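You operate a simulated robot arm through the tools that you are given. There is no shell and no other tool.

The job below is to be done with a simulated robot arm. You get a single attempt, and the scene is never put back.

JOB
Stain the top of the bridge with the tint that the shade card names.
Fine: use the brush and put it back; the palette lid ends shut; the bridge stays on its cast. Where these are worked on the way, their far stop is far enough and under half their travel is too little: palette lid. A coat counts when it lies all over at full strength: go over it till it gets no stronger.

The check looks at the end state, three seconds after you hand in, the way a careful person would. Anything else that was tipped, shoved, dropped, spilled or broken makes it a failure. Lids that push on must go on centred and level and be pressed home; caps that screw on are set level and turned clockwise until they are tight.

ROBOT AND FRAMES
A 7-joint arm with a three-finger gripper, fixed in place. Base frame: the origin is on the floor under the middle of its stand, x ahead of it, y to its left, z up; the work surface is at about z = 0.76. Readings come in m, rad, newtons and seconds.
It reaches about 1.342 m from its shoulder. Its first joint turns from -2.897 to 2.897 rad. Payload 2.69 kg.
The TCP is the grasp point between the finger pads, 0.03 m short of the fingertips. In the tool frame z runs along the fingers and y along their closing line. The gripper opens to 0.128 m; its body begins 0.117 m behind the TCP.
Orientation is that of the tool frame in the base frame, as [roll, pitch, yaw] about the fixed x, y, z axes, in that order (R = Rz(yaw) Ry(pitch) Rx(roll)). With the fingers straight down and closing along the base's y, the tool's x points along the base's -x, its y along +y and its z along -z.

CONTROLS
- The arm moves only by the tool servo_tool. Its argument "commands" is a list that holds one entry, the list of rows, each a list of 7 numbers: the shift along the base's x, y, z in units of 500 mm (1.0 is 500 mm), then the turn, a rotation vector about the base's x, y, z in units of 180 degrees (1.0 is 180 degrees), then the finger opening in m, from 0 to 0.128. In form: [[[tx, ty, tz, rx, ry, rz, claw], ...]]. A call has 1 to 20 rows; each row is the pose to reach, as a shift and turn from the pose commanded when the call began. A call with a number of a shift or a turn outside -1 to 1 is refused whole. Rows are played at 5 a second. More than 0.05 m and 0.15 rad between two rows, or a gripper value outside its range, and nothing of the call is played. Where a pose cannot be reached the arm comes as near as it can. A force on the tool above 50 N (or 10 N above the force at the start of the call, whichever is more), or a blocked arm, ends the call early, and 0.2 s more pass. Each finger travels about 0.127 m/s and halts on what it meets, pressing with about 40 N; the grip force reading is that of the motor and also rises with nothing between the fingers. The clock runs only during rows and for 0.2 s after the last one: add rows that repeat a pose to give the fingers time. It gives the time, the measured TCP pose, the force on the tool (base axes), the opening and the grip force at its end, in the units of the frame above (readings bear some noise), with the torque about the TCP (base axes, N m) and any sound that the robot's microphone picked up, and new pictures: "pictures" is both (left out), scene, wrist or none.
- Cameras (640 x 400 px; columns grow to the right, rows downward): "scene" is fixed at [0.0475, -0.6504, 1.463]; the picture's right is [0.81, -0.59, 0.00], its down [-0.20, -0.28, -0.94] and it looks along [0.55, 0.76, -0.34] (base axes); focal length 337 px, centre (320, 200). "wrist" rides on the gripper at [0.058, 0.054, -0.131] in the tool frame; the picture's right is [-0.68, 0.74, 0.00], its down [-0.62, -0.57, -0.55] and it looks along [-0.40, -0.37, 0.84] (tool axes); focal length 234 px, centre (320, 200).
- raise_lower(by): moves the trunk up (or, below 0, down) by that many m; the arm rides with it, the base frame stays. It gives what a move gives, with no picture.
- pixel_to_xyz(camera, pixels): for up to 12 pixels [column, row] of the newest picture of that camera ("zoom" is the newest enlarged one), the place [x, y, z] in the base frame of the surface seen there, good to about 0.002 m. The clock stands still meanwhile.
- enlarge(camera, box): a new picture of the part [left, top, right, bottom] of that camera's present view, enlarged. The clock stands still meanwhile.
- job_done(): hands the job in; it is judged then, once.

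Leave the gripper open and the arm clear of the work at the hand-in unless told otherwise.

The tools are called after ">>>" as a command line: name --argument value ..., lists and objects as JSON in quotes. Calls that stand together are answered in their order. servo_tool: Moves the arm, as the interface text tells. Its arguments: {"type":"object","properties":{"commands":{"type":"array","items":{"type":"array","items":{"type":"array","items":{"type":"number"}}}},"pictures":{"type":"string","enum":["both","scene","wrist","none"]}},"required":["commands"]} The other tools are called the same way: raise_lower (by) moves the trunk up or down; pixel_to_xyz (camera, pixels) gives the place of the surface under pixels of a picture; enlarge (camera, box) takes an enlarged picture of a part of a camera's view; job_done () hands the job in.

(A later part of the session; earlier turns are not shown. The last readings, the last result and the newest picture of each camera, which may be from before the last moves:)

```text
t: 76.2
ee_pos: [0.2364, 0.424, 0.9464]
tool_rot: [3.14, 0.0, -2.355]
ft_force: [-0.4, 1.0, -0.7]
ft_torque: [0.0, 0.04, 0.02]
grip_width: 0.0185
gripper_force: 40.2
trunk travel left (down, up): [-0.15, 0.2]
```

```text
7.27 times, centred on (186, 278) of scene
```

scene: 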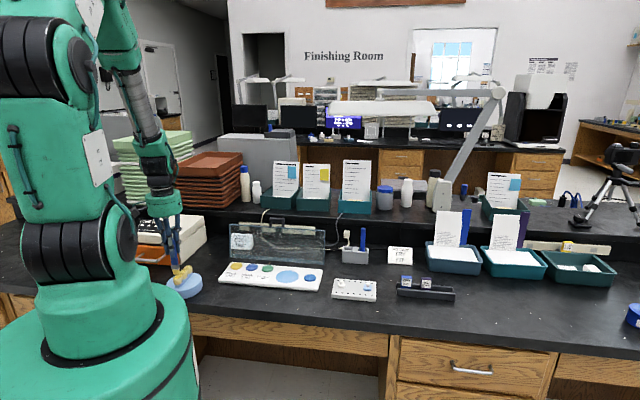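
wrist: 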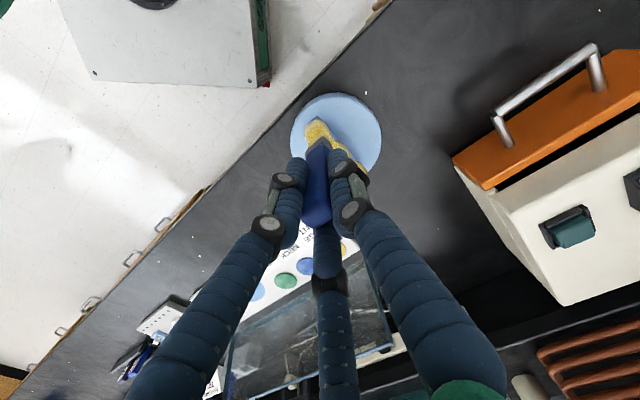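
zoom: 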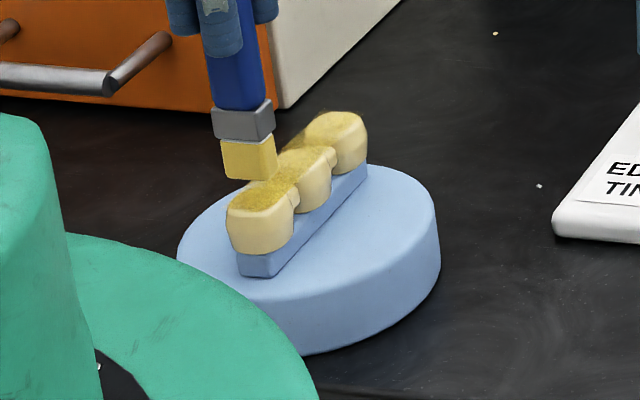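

The brush is above tooth 1. I'll find the contact height in small steps.

>>> servo_tool --commands '[[[0, 0, -0.012, 0, 0, 0, 0.0], [0, 0, -0.021, 0, 0, 0, 0.0], [0, 0, -0.021, 0, 0, 0, 0.0]]]' --pictures "none"

>>> servo_tool --commands '[[[0, 0, -0.002, 0, 0, 0, 0.0], [0, 0, -0.002, 0, 0, 0, 0.0]]]' --pictures "none"

>>> servo_tool --commands '[[[0, 0, -0.0014, 0, 0, 0, 0.0], [0, 0, -0.0014, 0, 0, 0, 0.0]]]' --pictures "none"

>>> servo_tool --commands '[[[0, 0, 0, 0, 0, 0, 0.0], [0, 0, 0, 0, 0, 0, 0.0]]]' --pictures "scene"

>>> enlarge --camera "scene" --box '[162, 256, 210, 292]'

```text
t: 77.0
ee_pos: [0.236, 0.423, 0.9376]
tool_rot: [-3.141, 0.0, -2.354]
ft_force: [-0.1, -0.2, -1.3]
ft_torque: [0.0, 0.01, 0.03]
grip_width: 0.019
gripper_force: 39.8
trunk travel left (down, up): [-0.15, 0.2]
```

```text
t: 77.6
ee_pos: [0.2359, 0.4242, 0.9378]
tool_rot: [-3.141, 0.001, -2.354]
ft_force: [-0.4, 0.5, -0.3]
ft_torque: [-0.01, 0.01, 0.01]
grip_width: 0.0186
gripper_force: 39.4
trunk travel left (down, up): [-0.15, 0.2]
```

```text
t: 78.2
ee_pos: [0.2361, 0.4245, 0.9356]
tool_rot: [3.141, 0.001, -2.353]
ft_force: [0.2, 0.2, -1.2]
ft_torque: [-0.01, -0.02, 0.01]
grip_width: 0.0184
gripper_force: 40.4
trunk travel left (down, up): [-0.15, 0.2]
```

```text
t: 78.8
ee_pos: [0.2358, 0.4246, 0.9362]
tool_rot: [-3.142, -0.001, -2.354]
ft_force: [0.3, 0.8, -0.6]
ft_torque: [0.01, 0.02, 0.02]
grip_width: 0.0186
gripper_force: 40.1
trunk travel left (down, up): [-0.15, 0.2]
```

scene: 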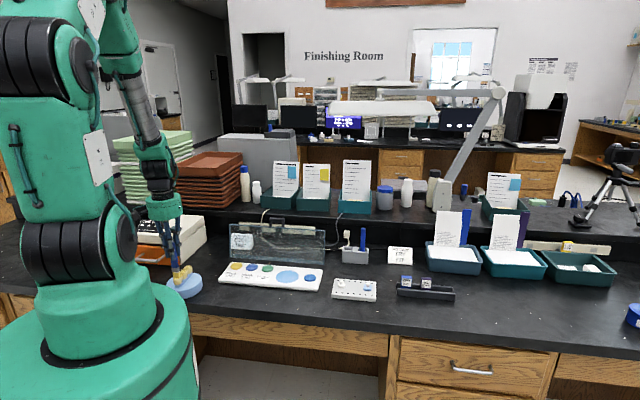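

```text
11.11 times, centred on (186, 274) of scene
```

zoom: 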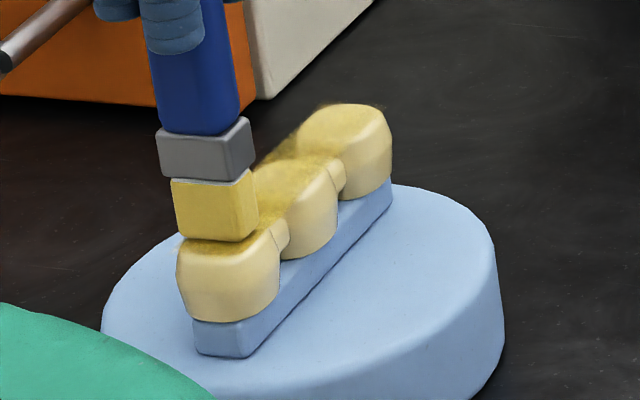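

No force yet at commanded z 0.9348. The brush looks a few millimetres left of the tooth's centre, so I'll measure the bristle corners.

>>> pixel_to_xyz --camera "zoom" --pixels '[[178, 225], [210, 235], [236, 236], [254, 212], [176, 185], [236, 190], [252, 175], [160, 140], [228, 150], [248, 130], [230, 255], [260, 230]]'

```text
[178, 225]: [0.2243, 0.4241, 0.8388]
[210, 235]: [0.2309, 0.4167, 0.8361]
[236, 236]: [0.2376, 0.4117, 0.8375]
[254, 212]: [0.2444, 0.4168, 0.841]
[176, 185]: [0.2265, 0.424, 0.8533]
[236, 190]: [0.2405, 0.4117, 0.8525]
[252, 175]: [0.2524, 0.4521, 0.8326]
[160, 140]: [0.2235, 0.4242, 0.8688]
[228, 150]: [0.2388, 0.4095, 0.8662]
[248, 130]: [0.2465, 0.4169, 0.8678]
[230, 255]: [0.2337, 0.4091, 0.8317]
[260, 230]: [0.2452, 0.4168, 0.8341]
```

The bristles are centred across the tooth (u −0.132, v 0.465), and their bottom is about 3 mm above the top. I'll continue stepping down.

>>> servo_tool --commands '[[[0, 0, -0.002, 0, 0, 0, 0.0], [0, 0, -0.002, 0, 0, 0, 0.0]]]' --pictures "none"

>>> servo_tool --commands '[[[0, 0, -0.0012, 0, 0, 0, 0.0], [0, 0, -0.0012, 0, 0, 0, 0.0]]]' --pictures "none"

>>> servo_tool --commands '[[[0, 0, -0.0012, 0, 0, 0, 0.0], [0, 0, -0.0012, 0, 0, 0, 0.0]]]' --pictures "none"

```text
t: 79.4
ee_pos: [0.2367, 0.422, 0.9346]
tool_rot: [3.141, 0.0, -2.355]
ft_force: [0.3, 0.1, -1.1]
ft_torque: [0.02, 0.01, -0.01]
grip_width: 0.0182
gripper_force: 40.2
trunk travel left (down, up): [-0.15, 0.2]
```

```text
t: 80.0
ee_pos: [0.2359, 0.4239, 0.9338]
tool_rot: [3.141, -0.001, -2.355]
ft_force: [0.2, -1.3, 5.4]
ft_torque: [-0.14, -0.01, 0.0]
grip_width: 0.0183
gripper_force: 39.9
trunk travel left (down, up): [-0.15, 0.2]
```

```text
t: 80.6
ee_pos: [0.2377, 0.424, 0.9335]
tool_rot: [3.141, 0.001, -2.355]
ft_force: [-2.1, -3.8, 20.4]
ft_torque: [-0.36, 0.2, -0.02]
grip_width: 0.0185
gripper_force: 39.7
trunk travel left (down, up): [-0.15, 0.2]
```

Contact starts at about 0.9335, and the contact is stiff (25 N/mm). My earlier strokes at 0.9338 were barely touching yet still coated. I'll raise to 0.9343, just clear of contact, run a full back-and-forth in the middle lane staying within the tooth tops, and see whether the coat grows without dragging the cast.

>>> servo_tool --commands '[[[0, 0, 0.0034, 0, 0, 0, 0.0], [-0.0071, -0.0071, 0.0034, 0, 0, 0, 0.0], [0.0071, 0.0071, 0.0034, 0, 0, 0, 0.0], [0.0212, 0.0212, 0.0034, 0, 0, 0, 0.0], [0.0354, 0.0354, 0.0034, 0, 0, 0, 0.0], [0.0495, 0.0495, 0.0034, 0, 0, 0, 0.0], [0.0636, 0.0636, 0.0034, 0, 0, 0, 0.0], [0.0778, 0.0778, 0.0034, 0, 0, 0, 0.0], [0.0919, 0.0919, 0.0034, 0, 0, 0, 0.0], [0.1018, 0.1018, 0.0034, 0, 0, 0, 0.0], [0.0877, 0.0877, 0.0034, 0, 0, 0, 0.0], [0.0735, 0.0735, 0.0034, 0, 0, 0, 0.0], [0.0594, 0.0594, 0.0034, 0, 0, 0, 0.0], [0.0453, 0.0453, 0.0034, 0, 0, 0, 0.0], [0.0311, 0.0311, 0.0034, 0, 0, 0, 0.0], [0.017, 0.017, 0.0034, 0, 0, 0, 0.0], [0.0028, 0.0028, 0.0034, 0, 0, 0, 0.0], [-0.0071, -0.0071, 0.0034, 0, 0, 0, 0.0]]]' --pictures "none"

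>>> servo_tool --commands '[[[0, 0, 0.03, 0, 0, 0, 0.0], [0.02, 0.02, 0.08, 0, 0, 0, 0.0], [0.08, 0.09, 0.12, 0, 0, 0, 0.0], [0.13, 0.14, 0.14, 0, 0, 0, 0.0], [0.1766, 0.1879, 0.1388, 0, 0, 0, 0.0], [0.1766, 0.1879, 0.1388, 0, 0, 0, 0.0]]]' --pictures "both"

>>> enlarge --camera "wrist" --box '[216, 10, 312, 110]'

>>> enlarge --camera "scene" --box '[162, 256, 210, 292]'

```text
t: 84.4
ee_pos: [0.2318, 0.4206, 0.935]
tool_rot: [-3.141, -0.001, -2.357]
ft_force: [-0.1, -1.4, -1.2]
ft_torque: [0.0, -0.03, -0.01]
grip_width: 0.0185
gripper_force: 39.9
trunk travel left (down, up): [-0.15, 0.2]
```

```text
refused: row 3 steps farther than a row can; nothing moved
```

```text
4.00 times, centred on (264, 60) of wrist
```

zoom: 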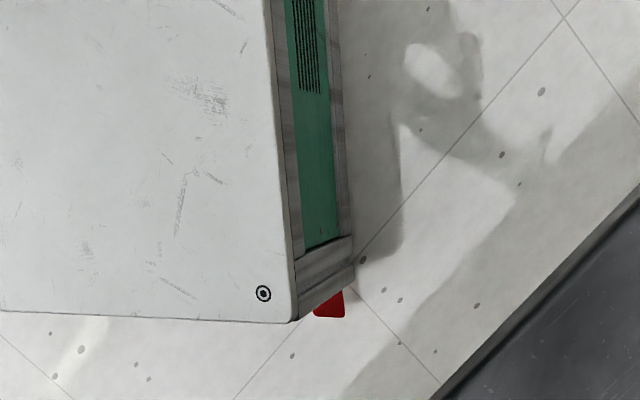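

```text
11.11 times, centred on (186, 274) of scene
```

zoom: 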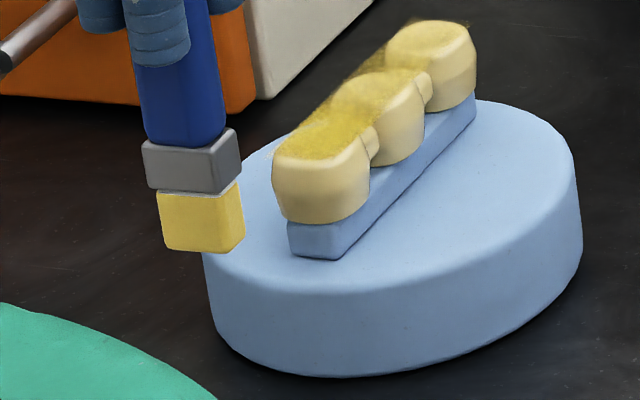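

The cast stuck to the brush on the backward stroke and rode back about 65 mm, so it is now close to its original spot. The brush's grip on the tooth decides whether the cast moves. I'll raise up and take a clear look before deciding how to continue.

>>> servo_tool --commands '[[[0, 0, 0.05, 0, 0, 0, 0.0], [0.05, 0.05, 0.1, 0, 0, 0, 0.0], [0.105, 0.11, 0.1388, 0, 0, 0, 0.0], [0.16, 0.165, 0.1388, 0, 0, 0, 0.0], [0.215, 0.222, 0.1388, 0, 0, 0, 0.0], [0.2687, 0.2793, 0.1388, 0, 0, 0, 0.0], [0.2687, 0.2793, 0.1388, 0, 0, 0, 0.0]]]' --pictures "both"

>>> enlarge --camera "scene" --box '[175, 250, 223, 280]'

>>> enlarge --camera "wrist" --box '[216, 10, 312, 110]'

>>> pixel_to_xyz --camera "zoom" --pixels '[[222, 100], [318, 214], [406, 310]]'

```text
t: 86.0
ee_pos: [0.3687, 0.5607, 1.0041]
tool_rot: [3.14, 0.001, -2.355]
ft_force: [-0.2, 0.5, -1.0]
ft_torque: [-0.03, 0.04, -0.02]
grip_width: 0.0189
gripper_force: 40.2
trunk travel left (down, up): [-0.15, 0.2]
```

scene: 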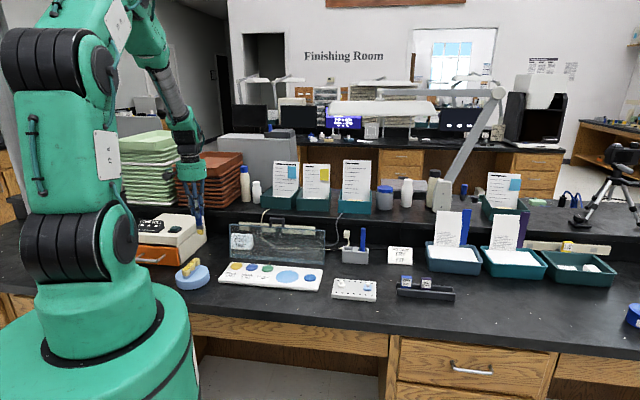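
wrist: 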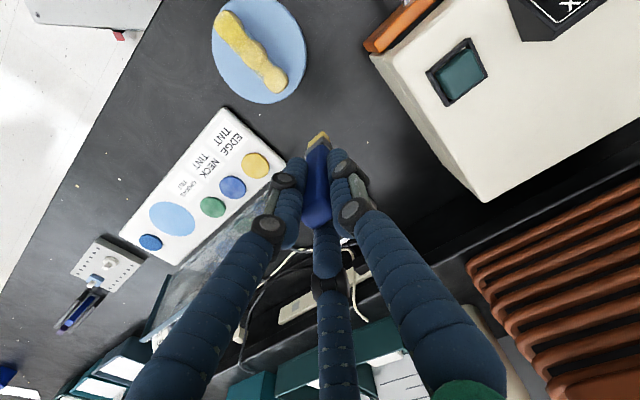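

```text
13.33 times, centred on (199, 265) of scene
```

zoom: 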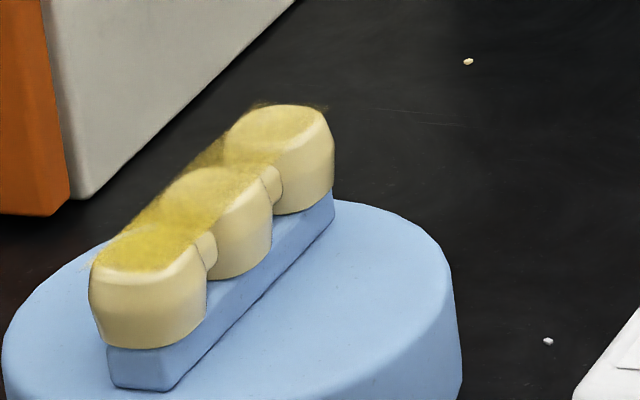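

```text
4.00 times, centred on (264, 60) of wrist
```

zoom: 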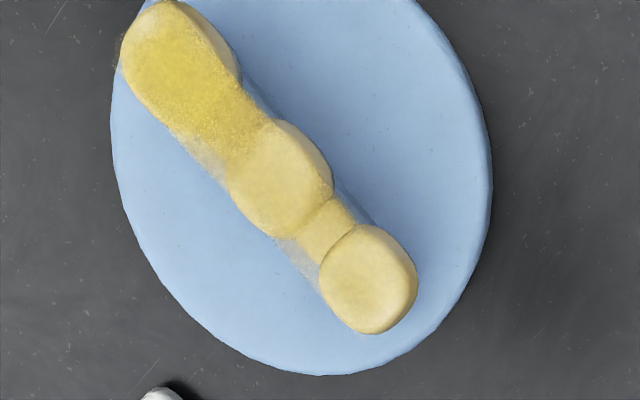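

```text
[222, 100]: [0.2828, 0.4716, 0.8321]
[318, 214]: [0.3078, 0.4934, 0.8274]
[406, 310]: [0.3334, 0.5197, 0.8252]
```

>>> pixel_to_xyz --camera "wrist" --pixels '[[229, 25], [254, 55], [276, 80], [218, 38], [242, 18], [284, 90], [214, 40], [305, 40], [270, 103], [248, 60]]'

>>> enlarge --camera "wrist" --box '[206, 4, 302, 104]'

```text
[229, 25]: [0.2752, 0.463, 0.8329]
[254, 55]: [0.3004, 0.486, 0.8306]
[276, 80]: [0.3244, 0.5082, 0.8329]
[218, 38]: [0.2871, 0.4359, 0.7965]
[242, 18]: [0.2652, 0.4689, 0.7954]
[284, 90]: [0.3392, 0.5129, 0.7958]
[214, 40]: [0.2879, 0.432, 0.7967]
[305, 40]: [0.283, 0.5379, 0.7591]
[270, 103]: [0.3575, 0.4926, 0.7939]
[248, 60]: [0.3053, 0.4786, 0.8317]
```

```text
4.00 times, centred on (254, 54) of wrist
```

zoom: 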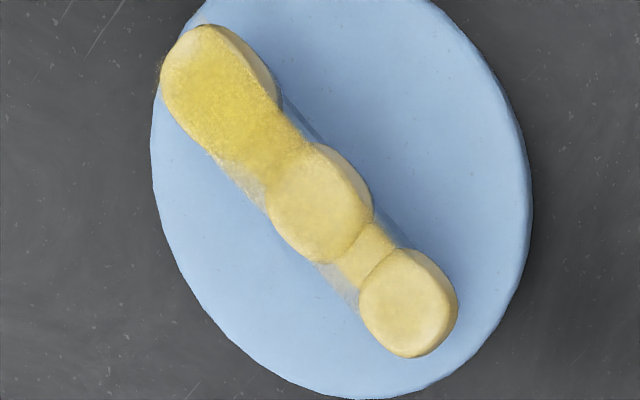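

The cast is now 35 mm short of its original place (tooth centres at v 0.522, 0.556 and 0.589). Pressing lightly on the middle tooth makes the cast follow the brush, so I can use that to bring it home in a controlled way. First I'll go above tooth 2 and find contact.

>>> servo_tool --commands '[[[-0.044, -0.048, -0.02, 0, 0, 0, 0.0], [-0.088, -0.096, -0.05, 0, 0, 0, 0.0], [-0.1316, -0.1444, -0.09, 0, 0, 0, 0.0], [-0.1316, -0.1444, -0.13, 0, 0, 0, 0.0], [-0.1316, -0.1444, -0.1374, 0, 0, 0, 0.0], [-0.1316, -0.1444, -0.1374, 0, 0, 0, 0.0]]]' --pictures "none"

>>> servo_tool --commands '[[[0, 0, -0.002, 0, 0, 0, 0.0], [0, 0, -0.002, 0, 0, 0, 0.0]]]' --pictures "none"

>>> servo_tool --commands '[[[0, 0, -0.001, 0, 0, 0, 0.0], [0, 0, -0.001, 0, 0, 0, 0.0]]]' --pictures "none"

>>> servo_tool --commands '[[[0, 0, -0.0008, 0, 0, 0, 0.0], [0, 0, -0.0008, 0, 0, 0, 0.0]]]' --pictures "none"

```text
t: 87.4
ee_pos: [0.2994, 0.4879, 0.9358]
tool_rot: [-3.141, 0.0, -2.355]
ft_force: [0.3, 0.0, -0.2]
ft_torque: [0.0, -0.01, -0.02]
grip_width: 0.0187
gripper_force: 39.7
trunk travel left (down, up): [-0.15, 0.2]
```

```text
t: 88.0
ee_pos: [0.3004, 0.4883, 0.9338]
tool_rot: [3.142, -0.001, -2.357]
ft_force: [-0.6, -0.1, -0.2]
ft_torque: [-0.02, -0.01, -0.01]
grip_width: 0.0181
gripper_force: 39.8
trunk travel left (down, up): [-0.15, 0.2]
```

```text
t: 88.6
ee_pos: [0.3003, 0.4863, 0.9332]
tool_rot: [3.141, -0.001, -2.355]
ft_force: [-0.5, 0.3, -0.5]
ft_torque: [-0.01, -0.02, 0.0]
grip_width: 0.0183
gripper_force: 40.3
trunk travel left (down, up): [-0.15, 0.2]
```

```text
t: 89.2
ee_pos: [0.3005, 0.4879, 0.9338]
tool_rot: [3.141, 0.0, -2.354]
ft_force: [0.1, 1.3, 0.1]
ft_torque: [0.08, 0.03, 0.01]
grip_width: 0.0182
gripper_force: 40.2
trunk travel left (down, up): [-0.15, 0.2]
```

No contact at 0.9331 on tooth 2. I'll continue in 0.4 mm steps.

>>> servo_tool --commands '[[[0, 0, -0.0008, 0, 0, 0, 0.0], [0, 0, -0.0008, 0, 0, 0, 0.0]]]' --pictures "none"

>>> servo_tool --commands '[[[0, 0, -0.0006, 0, 0, 0, 0.0], [0, 0, -0.0006, 0, 0, 0, 0.0]]]' --pictures "scene"

>>> enlarge --camera "scene" --box '[170, 245, 218, 285]'

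```text
t: 89.8
ee_pos: [0.3015, 0.487, 0.9333]
tool_rot: [3.141, 0.002, -2.356]
ft_force: [-1.9, -0.7, 11.9]
ft_torque: [-0.05, 0.31, -0.02]
grip_width: 0.0182
gripper_force: 40.6
trunk travel left (down, up): [-0.15, 0.2]
```

```text
t: 90.4
ee_pos: [0.3009, 0.487, 0.9341]
tool_rot: [-3.141, 0.005, -2.353]
ft_force: [-1.0, -2.4, 28.0]
ft_torque: [-0.27, 0.01, 0.02]
grip_width: 0.0184
gripper_force: 40.1
trunk travel left (down, up): [-0.15, 0.2]
```

scene: 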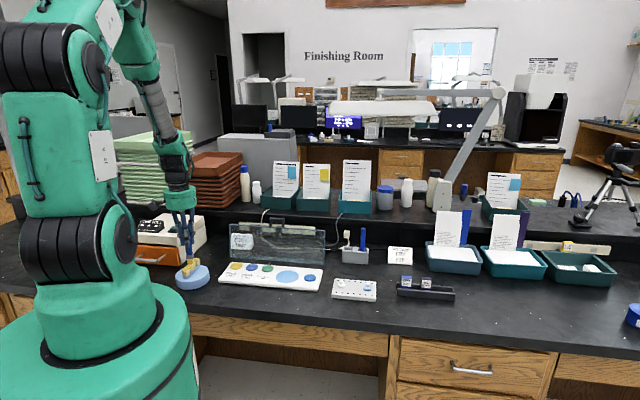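

```text
10.00 times, centred on (194, 265) of scene
```

zoom: 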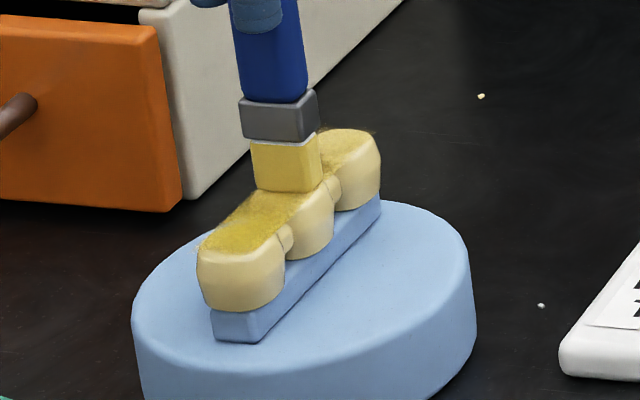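

There is now 28 N on tooth 2 at 0.9324. I'll ease to about 10 N and drag the cast 34.6 mm backward, slowly, then lift and check.

>>> servo_tool --commands '[[[0, 0, 0.0006, 0, 0, 0, 0.0], [0.006, 0.006, 0.0006, 0, 0, 0, 0.0], [0.012, 0.012, 0.0006, 0, 0, 0, 0.0], [0.018, 0.018, 0.0006, 0, 0, 0, 0.0], [0.024, 0.024, 0.0006, 0, 0, 0, 0.0], [0.03, 0.03, 0.0006, 0, 0, 0, 0.0], [0.036, 0.036, 0.0006, 0, 0, 0, 0.0], [0.042, 0.042, 0.0006, 0, 0, 0, 0.0], [0.0489, 0.0489, 0.0006, 0, 0, 0, 0.0], [0.0489, 0.0489, 0.0006, 0, 0, 0, 0.0]]]' --pictures "none"

>>> servo_tool --commands '[[[0, 0, 0.01, 0, 0, 0, 0.0], [0, 0, 0.05, 0, 0, 0, 0.0], [0.04, 0.045, 0.08, 0, 0, 0, 0.0], [0.08, 0.09, 0.11, 0, 0, 0, 0.0], [0.116, 0.129, 0.138, 0, 0, 0, 0.0], [0.116, 0.129, 0.138, 0, 0, 0, 0.0]]]' --pictures "both"

>>> enlarge --camera "scene" --box '[175, 250, 223, 280]'

>>> enlarge --camera "wrist" --box '[206, 4, 302, 104]'

```text
t: 92.6
ee_pos: [0.3248, 0.5115, 0.9327]
tool_rot: [3.141, 0.001, -2.356]
ft_force: [-3.2, -2.3, 8.1]
ft_torque: [-0.27, 0.28, -0.01]
grip_width: 0.0182
gripper_force: 40.1
trunk travel left (down, up): [-0.15, 0.2]
```

```text
t: 94.0
ee_pos: [0.3848, 0.5774, 1.0021]
tool_rot: [-3.141, -0.001, -2.355]
ft_force: [0.8, 0.3, -0.3]
ft_torque: [0.05, 0.02, 0.02]
grip_width: 0.0185
gripper_force: 39.9
trunk travel left (down, up): [-0.15, 0.2]
```

scene: 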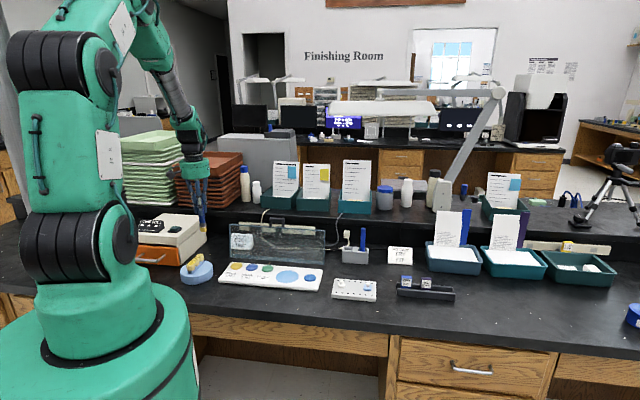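
wrist: 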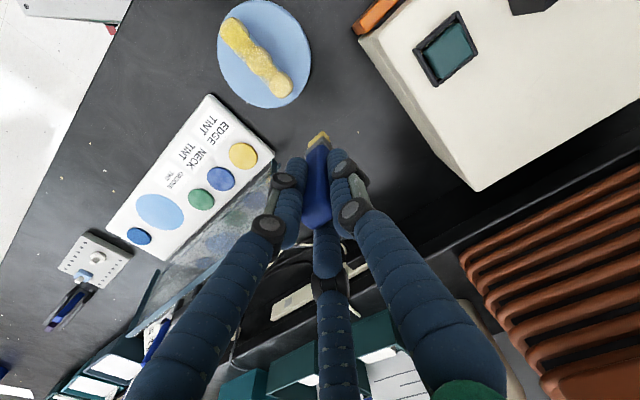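

```text
13.33 times, centred on (199, 265) of scene
```

zoom: 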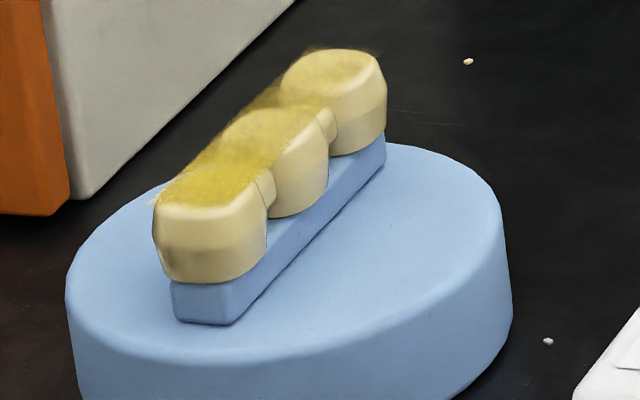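

```text
4.00 times, centred on (254, 54) of wrist
```

zoom: 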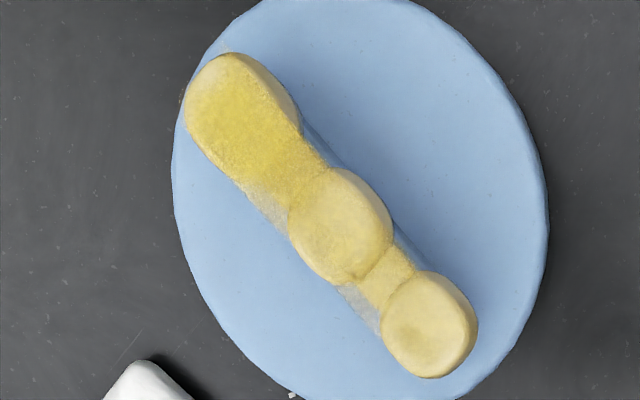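

The cast is back within about 4 mm of its original place. I'll measure the tooth centres again.

>>> pixel_to_xyz --camera "wrist" --pixels '[[234, 32], [259, 60], [281, 85], [222, 34], [290, 92], [247, 27], [246, 66], [271, 55], [270, 88], [292, 80]]'

```text
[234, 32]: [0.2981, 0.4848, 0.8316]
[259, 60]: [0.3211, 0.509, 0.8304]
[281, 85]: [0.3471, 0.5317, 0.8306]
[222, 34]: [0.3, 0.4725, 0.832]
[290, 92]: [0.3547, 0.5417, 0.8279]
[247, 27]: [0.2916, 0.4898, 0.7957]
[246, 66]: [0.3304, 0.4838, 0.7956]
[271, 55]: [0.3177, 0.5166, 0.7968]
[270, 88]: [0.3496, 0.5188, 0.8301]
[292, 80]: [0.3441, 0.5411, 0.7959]
```

The tooth centres are now within 3 mm of the original positions. Next I'll do short light strokes on tooth 3 only, staying inside its top, at z 0.9338. This is the same pattern that coated tooth 1 well without much drag.

>>> servo_tool --commands '[[[-0.04, -0.045, -0.05, 0, 0, 0, 0.0], [-0.078, -0.0802, -0.1134, 0, 0, 0, 0.0], [-0.078, -0.0802, -0.1358, 0, 0, 0, 0.0], [-0.0864, -0.0887, -0.1358, 0, 0, 0, 0.0], [-0.078, -0.0802, -0.1358, 0, 0, 0, 0.0], [-0.0695, -0.0718, -0.1358, 0, 0, 0, 0.0], [-0.078, -0.0802, -0.1358, 0, 0, 0, 0.0], [-0.0864, -0.0887, -0.1358, 0, 0, 0, 0.0], [-0.0808, -0.0944, -0.1358, 0, 0, 0, 0.0], [-0.0723, -0.0859, -0.1358, 0, 0, 0, 0.0], [-0.0638, -0.0774, -0.1358, 0, 0, 0, 0.0], [-0.0723, -0.0859, -0.1358, 0, 0, 0, 0.0], [-0.0808, -0.0944, -0.1358, 0, 0, 0, 0.0], [-0.0751, -0.1, -0.1358, 0, 0, 0, 0.0], [-0.0666, -0.0916, -0.1358, 0, 0, 0, 0.0], [-0.0582, -0.0831, -0.1358, 0, 0, 0, 0.0], [-0.0666, -0.0916, -0.1358, 0, 0, 0, 0.0], [-0.0751, -0.1, -0.1358, 0, 0, 0, 0.0], [-0.0723, -0.0859, -0.1358, 0, 0, 0, 0.0]]]' --pictures "none"

>>> servo_tool --commands '[[[0, 0, 0.01, 0, 0, 0, 0.0], [0, 0, 0.05, 0, 0, 0, 0.0], [0.036, 0.043, 0.09, 0, 0, 0, 0.0], [0.0723, 0.0859, 0.1358, 0, 0, 0, 0.0], [0.0723, 0.0859, 0.1358, 0, 0, 0, 0.0]]]' --pictures "both"

>>> enlarge --camera "scene" --box '[175, 250, 223, 280]'

>>> enlarge --camera "wrist" --box '[206, 4, 302, 104]'

```text
t: 98.0
ee_pos: [0.347, 0.5333, 0.9349]
tool_rot: [-3.141, 0.001, -2.356]
ft_force: [-0.4, 0.4, -0.3]
ft_torque: [0.03, 0.02, -0.02]
grip_width: 0.0185
gripper_force: 40.1
trunk travel left (down, up): [-0.15, 0.2]
```

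```text
t: 99.2
ee_pos: [0.3822, 0.5813, 1.0002]
tool_rot: [3.141, 0.001, -2.356]
ft_force: [-0.5, -0.1, -0.4]
ft_torque: [-0.05, -0.02, 0.02]
grip_width: 0.0186
gripper_force: 39.9
trunk travel left (down, up): [-0.15, 0.2]
```

scene: 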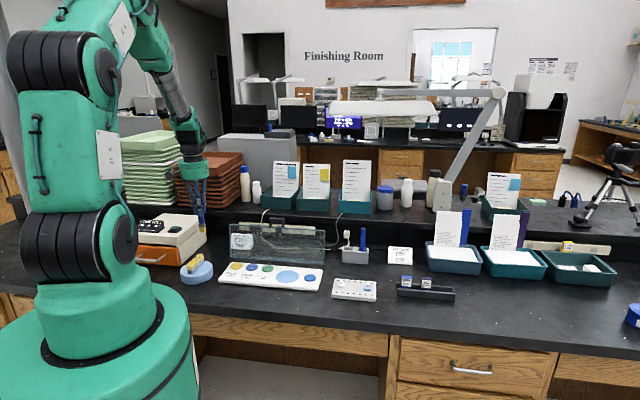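
wrist: 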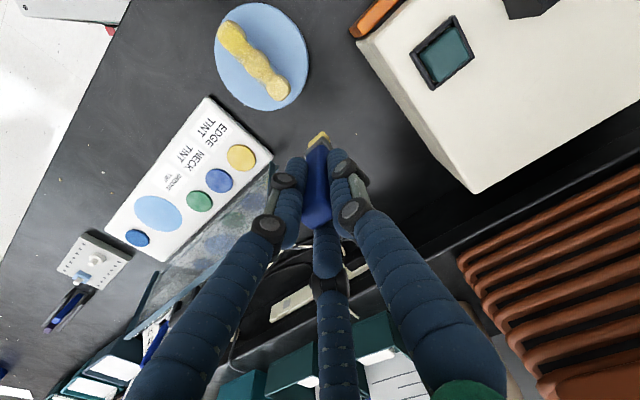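

```text
13.33 times, centred on (199, 265) of scene
```

zoom: 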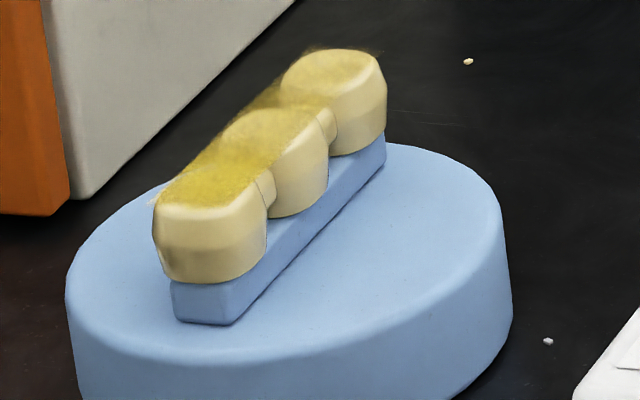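

```text
4.00 times, centred on (254, 54) of wrist
```

zoom: 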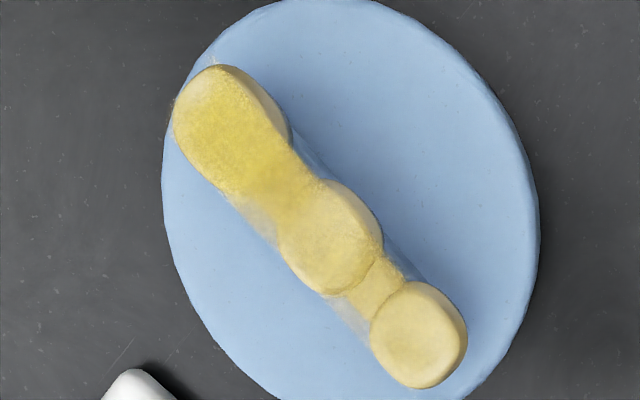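

There was no drag this time, but also no new tint: the brush was just clear of tooth 3, so real contact is needed. I'll test a plain press, holding the brush on tooth 3 for about 2 s with light force and no sideways motion, to see whether the coat builds that way.

>>> servo_tool --commands '[[[-0.036, -0.043, -0.05, 0, 0, 0, 0.0], [-0.0723, -0.0859, -0.1, 0, 0, 0, 0.0], [-0.0723, -0.0859, -0.13, 0, 0, 0, 0.0], [-0.0723, -0.0859, -0.1368, 0, 0, 0, 0.0], [-0.0723, -0.0859, -0.1374, 0, 0, 0, 0.0], [-0.0723, -0.0859, -0.1374, 0, 0, 0, 0.0]]]' --pictures "none"

>>> servo_tool --commands '[[[0, 0, -0.0004, 0, 0, 0, 0.0], [0, 0, -0.0004, 0, 0, 0, 0.0], [0, 0, -0.0004, 0, 0, 0, 0.0]]]' --pictures "none"

```text
t: 100.6
ee_pos: [0.3476, 0.5343, 0.9348]
tool_rot: [3.142, 0.0, -2.358]
ft_force: [-0.5, 0.6, -0.2]
ft_torque: [0.02, -0.03, 0.02]
grip_width: 0.0185
gripper_force: 39.4
trunk travel left (down, up): [-0.15, 0.2]
```

```text
t: 101.4
ee_pos: [0.3469, 0.5344, 0.9334]
tool_rot: [3.14, 0.001, -2.356]
ft_force: [-0.4, 0.8, 2.6]
ft_torque: [0.07, 0.06, 0.01]
grip_width: 0.0186
gripper_force: 40.0
trunk travel left (down, up): [-0.15, 0.2]
```

Light contact (2.6 N) at 0.9328. I'll press to 0.9326 and hold for 2 s, then lift and look.

>>> servo_tool --commands '[[[0, 0, -0.0004, 0, 0, 0, 0.0], [0, 0, -0.0004, 0, 0, 0, 0.0], [0, 0, -0.0004, 0, 0, 0, 0.0], [0, 0, -0.0004, 0, 0, 0, 0.0], [0, 0, -0.0004, 0, 0, 0, 0.0], [0, 0, -0.0004, 0, 0, 0, 0.0], [0, 0, -0.0004, 0, 0, 0, 0.0], [0, 0, -0.0004, 0, 0, 0, 0.0], [0, 0, -0.0004, 0, 0, 0, 0.0], [0, 0, -0.0004, 0, 0, 0, 0.0]]]' --pictures "none"

>>> servo_tool --commands '[[[0, 0, 0.01, 0, 0, 0, 0.0], [0, 0, 0.05, 0, 0, 0, 0.0], [0.036, 0.043, 0.09, 0, 0, 0, 0.0], [0.0723, 0.0859, 0.1382, 0, 0, 0, 0.0], [0.0723, 0.0859, 0.1382, 0, 0, 0, 0.0]]]' --pictures "both"

>>> enlarge --camera "scene" --box '[175, 250, 223, 280]'

>>> enlarge --camera "wrist" --box '[206, 4, 302, 104]'

```text
t: 103.6
ee_pos: [0.3475, 0.5326, 0.9335]
tool_rot: [3.141, -0.001, -2.355]
ft_force: [1.0, 0.3, 12.8]
ft_torque: [0.02, -0.09, -0.01]
grip_width: 0.0182
gripper_force: 40.0
trunk travel left (down, up): [-0.15, 0.2]
```

```text
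t: 104.8
ee_pos: [0.3844, 0.5747, 1.0023]
tool_rot: [3.141, 0.001, -2.356]
ft_force: [0.1, -0.2, -0.3]
ft_torque: [-0.02, 0.0, -0.01]
grip_width: 0.0185
gripper_force: 39.2
trunk travel left (down, up): [-0.15, 0.2]
```

scene: 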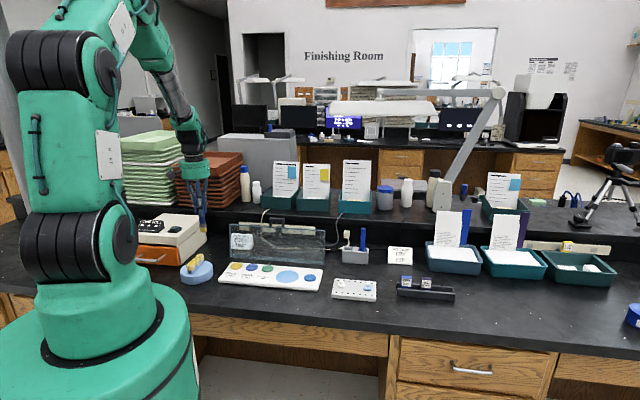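
wrist: 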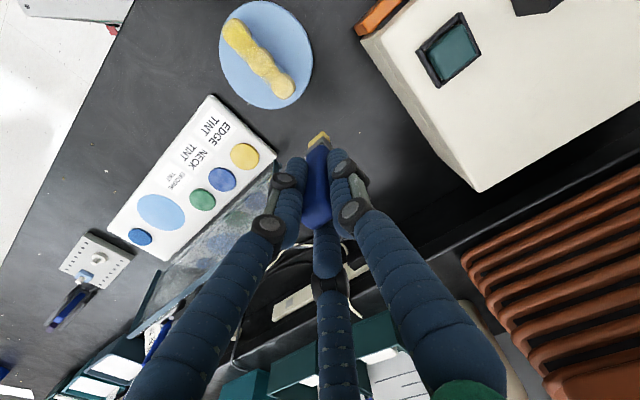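

```text
13.33 times, centred on (199, 265) of scene
```

zoom: 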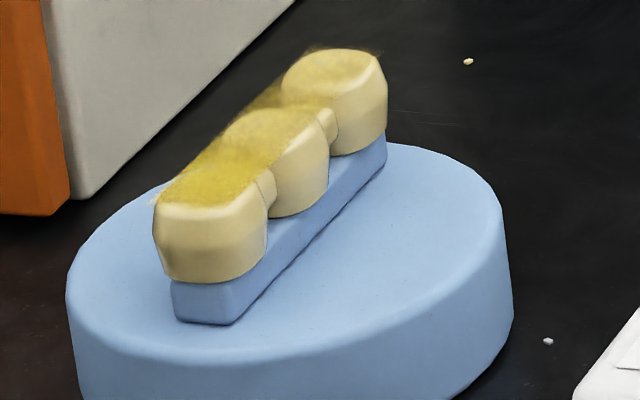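

```text
4.00 times, centred on (254, 54) of wrist
```

zoom: 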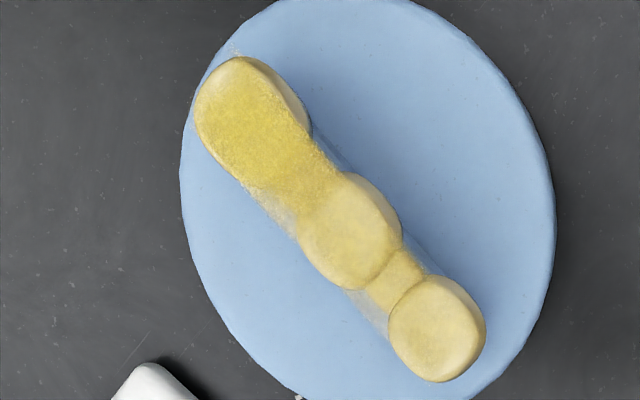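

A static press adds nothing, so the tint goes on only when the brush slides in contact. The big shoves came from the brush dropping into the gap or past an edge and catching a tooth wall. So I'll do short strokes confined to one tooth at a time, very close to contact height. Tooth 3 first, at z 0.9331.

>>> servo_tool --commands '[[[-0.04, -0.045, -0.05, 0, 0, 0, 0.0], [-0.078, -0.0802, -0.1134, 0, 0, 0, 0.0], [-0.078, -0.0802, -0.1372, 0, 0, 0, 0.0], [-0.0864, -0.0887, -0.1372, 0, 0, 0, 0.0], [-0.078, -0.0802, -0.1372, 0, 0, 0, 0.0], [-0.0695, -0.0718, -0.1372, 0, 0, 0, 0.0], [-0.078, -0.0802, -0.1372, 0, 0, 0, 0.0], [-0.0864, -0.0887, -0.1372, 0, 0, 0, 0.0], [-0.0808, -0.0944, -0.1372, 0, 0, 0, 0.0], [-0.0723, -0.0859, -0.1372, 0, 0, 0, 0.0], [-0.0638, -0.0774, -0.1372, 0, 0, 0, 0.0], [-0.0723, -0.0859, -0.1372, 0, 0, 0, 0.0], [-0.0808, -0.0944, -0.1372, 0, 0, 0, 0.0], [-0.0751, -0.1, -0.1372, 0, 0, 0, 0.0], [-0.0666, -0.0916, -0.1372, 0, 0, 0, 0.0], [-0.0582, -0.0831, -0.1372, 0, 0, 0, 0.0], [-0.0666, -0.0916, -0.1372, 0, 0, 0, 0.0], [-0.0751, -0.1, -0.1372, 0, 0, 0, 0.0], [-0.0723, -0.0859, -0.1372, 0, 0, 0, 0.0]]]' --pictures "none"

>>> servo_tool --commands '[[[0, 0, 0.01, 0, 0, 0, 0.0], [0, 0, 0.05, 0, 0, 0, 0.0], [0.036, 0.043, 0.09, 0, 0, 0, 0.0], [0.0723, 0.0859, 0.1372, 0, 0, 0, 0.0], [0.0723, 0.0859, 0.1372, 0, 0, 0, 0.0]]]' --pictures "both"

>>> enlarge --camera "scene" --box '[175, 250, 223, 280]'

>>> enlarge --camera "wrist" --box '[206, 4, 302, 104]'

```text
t: 108.8
ee_pos: [0.3489, 0.5343, 0.9339]
tool_rot: [-3.141, 0.0, -2.355]
ft_force: [0.5, 0.0, -0.2]
ft_torque: [0.0, 0.03, -0.01]
grip_width: 0.0181
gripper_force: 40.0
trunk travel left (down, up): [-0.15, 0.2]
```

```text
t: 110.0
ee_pos: [0.3859, 0.5782, 1.0047]
tool_rot: [-3.141, 0.0, -2.356]
ft_force: [0.8, 0.0, -1.1]
ft_torque: [-0.05, 0.0, -0.03]
grip_width: 0.0183
gripper_force: 39.3
trunk travel left (down, up): [-0.15, 0.2]
```

scene: 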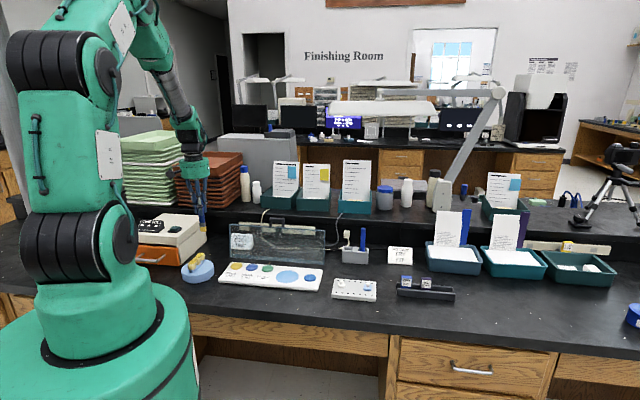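
wrist: 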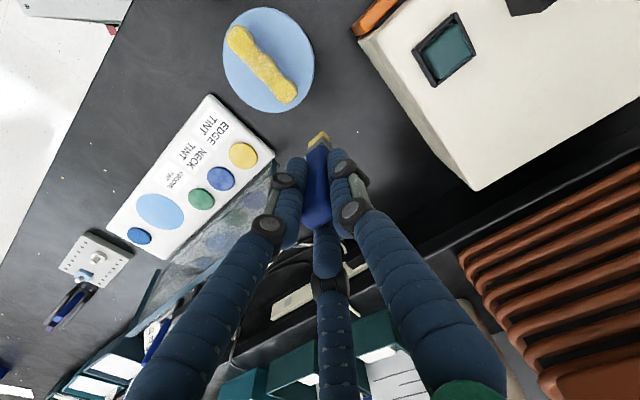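

```text
13.33 times, centred on (199, 265) of scene
```

zoom: 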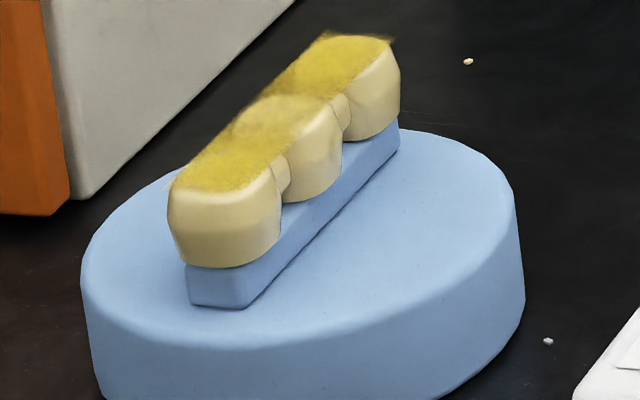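

```text
4.00 times, centred on (254, 54) of wrist
```

zoom: 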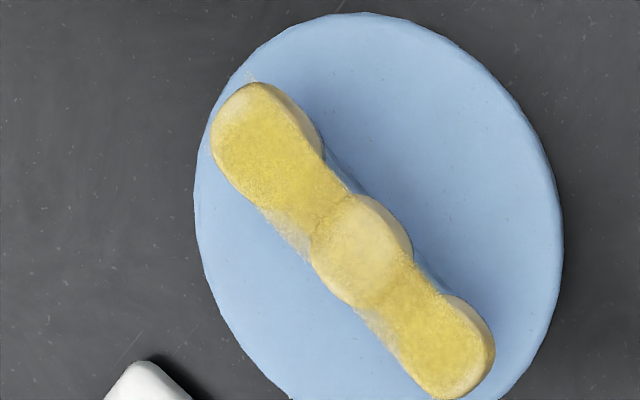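

Tooth 3 and the gap beside it are now strongly coated. The cast moved back a few millimetres. I'll measure again before doing tooth 2.

>>> pixel_to_xyz --camera "wrist" --pixels '[[240, 39], [264, 66], [287, 91], [229, 30], [296, 98], [250, 27], [228, 48]]'

>>> enlarge --camera "wrist" --box '[216, 14, 312, 114]'

```text
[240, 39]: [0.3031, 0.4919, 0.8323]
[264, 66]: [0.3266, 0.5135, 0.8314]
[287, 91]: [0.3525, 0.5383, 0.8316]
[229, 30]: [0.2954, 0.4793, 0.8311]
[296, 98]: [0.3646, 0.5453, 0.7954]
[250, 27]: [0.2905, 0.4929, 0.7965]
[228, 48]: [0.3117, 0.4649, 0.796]
```

```text
4.00 times, centred on (264, 64) of wrist
```

zoom: 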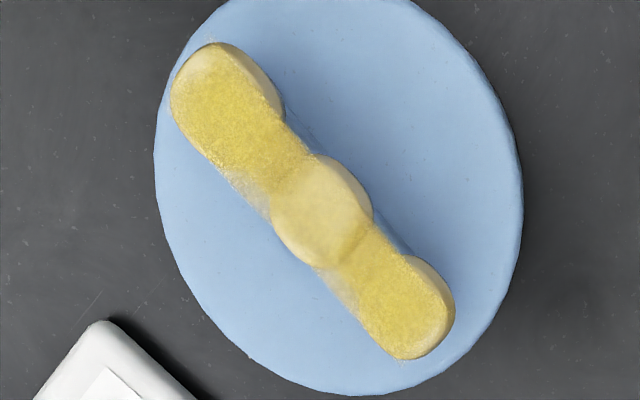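

Now the same short, confined strokes on tooth 2 (centre 0.3266, 0.5135), at z 0.9333.

>>> servo_tool --commands '[[[-0.06, -0.065, -0.04, 0, 0, 0, 0.0], [-0.118, -0.1176, -0.09, 0, 0, 0, 0.0], [-0.118, -0.1176, -0.1368, 0, 0, 0, 0.0], [-0.1264, -0.1261, -0.1368, 0, 0, 0, 0.0], [-0.118, -0.1176, -0.1368, 0, 0, 0, 0.0], [-0.1095, -0.1092, -0.1368, 0, 0, 0, 0.0], [-0.118, -0.1176, -0.1368, 0, 0, 0, 0.0], [-0.1264, -0.1261, -0.1368, 0, 0, 0, 0.0], [-0.1208, -0.1318, -0.1368, 0, 0, 0, 0.0], [-0.1123, -0.1233, -0.1368, 0, 0, 0, 0.0], [-0.1038, -0.1148, -0.1368, 0, 0, 0, 0.0], [-0.1123, -0.1233, -0.1368, 0, 0, 0, 0.0], [-0.1208, -0.1318, -0.1368, 0, 0, 0, 0.0], [-0.1151, -0.1374, -0.1368, 0, 0, 0, 0.0], [-0.1066, -0.129, -0.1368, 0, 0, 0, 0.0], [-0.0982, -0.1205, -0.1368, 0, 0, 0, 0.0], [-0.1066, -0.129, -0.1368, 0, 0, 0, 0.0], [-0.1151, -0.1374, -0.1368, 0, 0, 0, 0.0], [-0.1123, -0.1233, -0.1368, 0, 0, 0, 0.0]]]' --pictures "none"

>>> servo_tool --commands '[[[0, 0, 0.01, 0, 0, 0, 0.0], [0, 0, 0.05, 0, 0, 0, 0.0], [0.04, 0.045, 0.08, 0, 0, 0, 0.0], [0.08, 0.088, 0.11, 0, 0, 0, 0.0], [0.1123, 0.1233, 0.1368, 0, 0, 0, 0.0], [0.1123, 0.1233, 0.1368, 0, 0, 0, 0.0]]]' --pictures "both"

>>> enlarge --camera "scene" --box '[175, 250, 223, 280]'

>>> enlarge --camera "wrist" --box '[216, 14, 312, 114]'

```text
t: 114.0
ee_pos: [0.3273, 0.5151, 0.9333]
tool_rot: [-3.142, 0.002, -2.355]
ft_force: [-1.9, -3.8, 12.4]
ft_torque: [-0.35, 0.16, 0.0]
grip_width: 0.0187
gripper_force: 40.1
trunk travel left (down, up): [-0.15, 0.2]
```

```text
t: 115.4
ee_pos: [0.385, 0.5758, 1.0031]
tool_rot: [-3.142, -0.001, -2.354]
ft_force: [-0.7, -0.6, -0.6]
ft_torque: [-0.01, 0.01, 0.01]
grip_width: 0.0184
gripper_force: 40.1
trunk travel left (down, up): [-0.15, 0.2]
```

scene: 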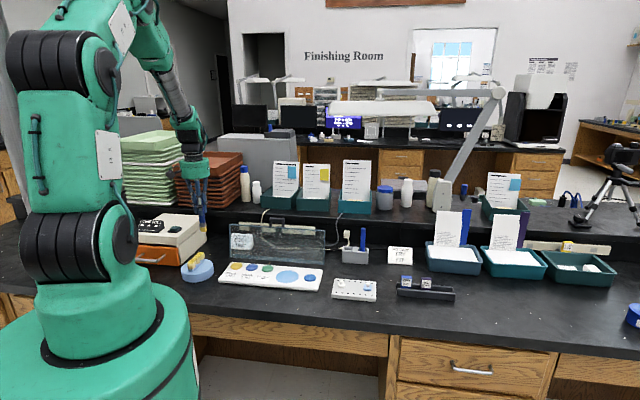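
wrist: 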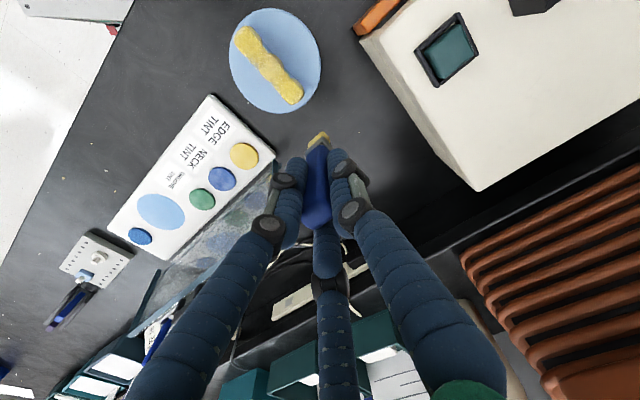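

```text
13.33 times, centred on (199, 265) of scene
```

zoom: 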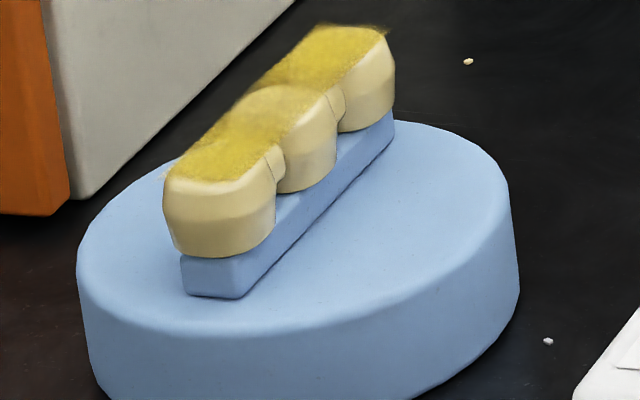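

```text
4.00 times, centred on (264, 64) of wrist
```

zoom: 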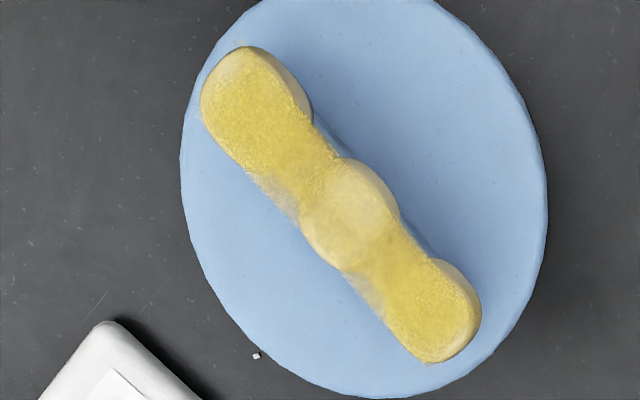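

Tooth 2 has more tint, but its centre is still lighter. I'll measure the positions again.

>>> pixel_to_xyz --camera "wrist" --pixels '[[248, 40], [271, 68], [293, 93], [236, 36], [300, 100], [263, 55], [283, 80]]'

>>> enlarge --camera "wrist" --box '[230, 24, 310, 108]'

```text
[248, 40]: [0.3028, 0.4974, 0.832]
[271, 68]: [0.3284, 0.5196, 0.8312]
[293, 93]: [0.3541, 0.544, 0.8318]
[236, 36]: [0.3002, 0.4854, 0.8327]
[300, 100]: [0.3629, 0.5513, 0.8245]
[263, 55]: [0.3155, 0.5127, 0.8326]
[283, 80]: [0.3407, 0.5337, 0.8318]
```

```text
4.76 times, centred on (270, 66) of wrist
```

zoom: 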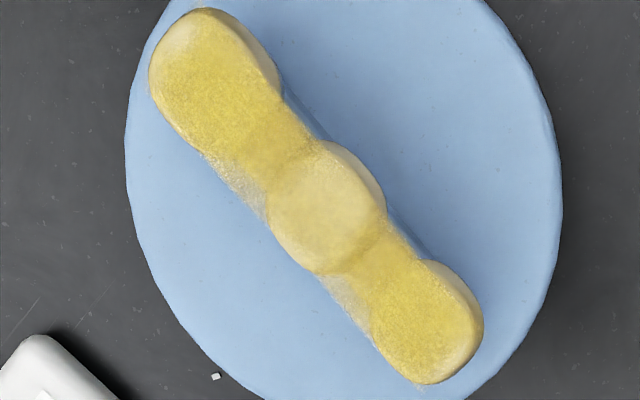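

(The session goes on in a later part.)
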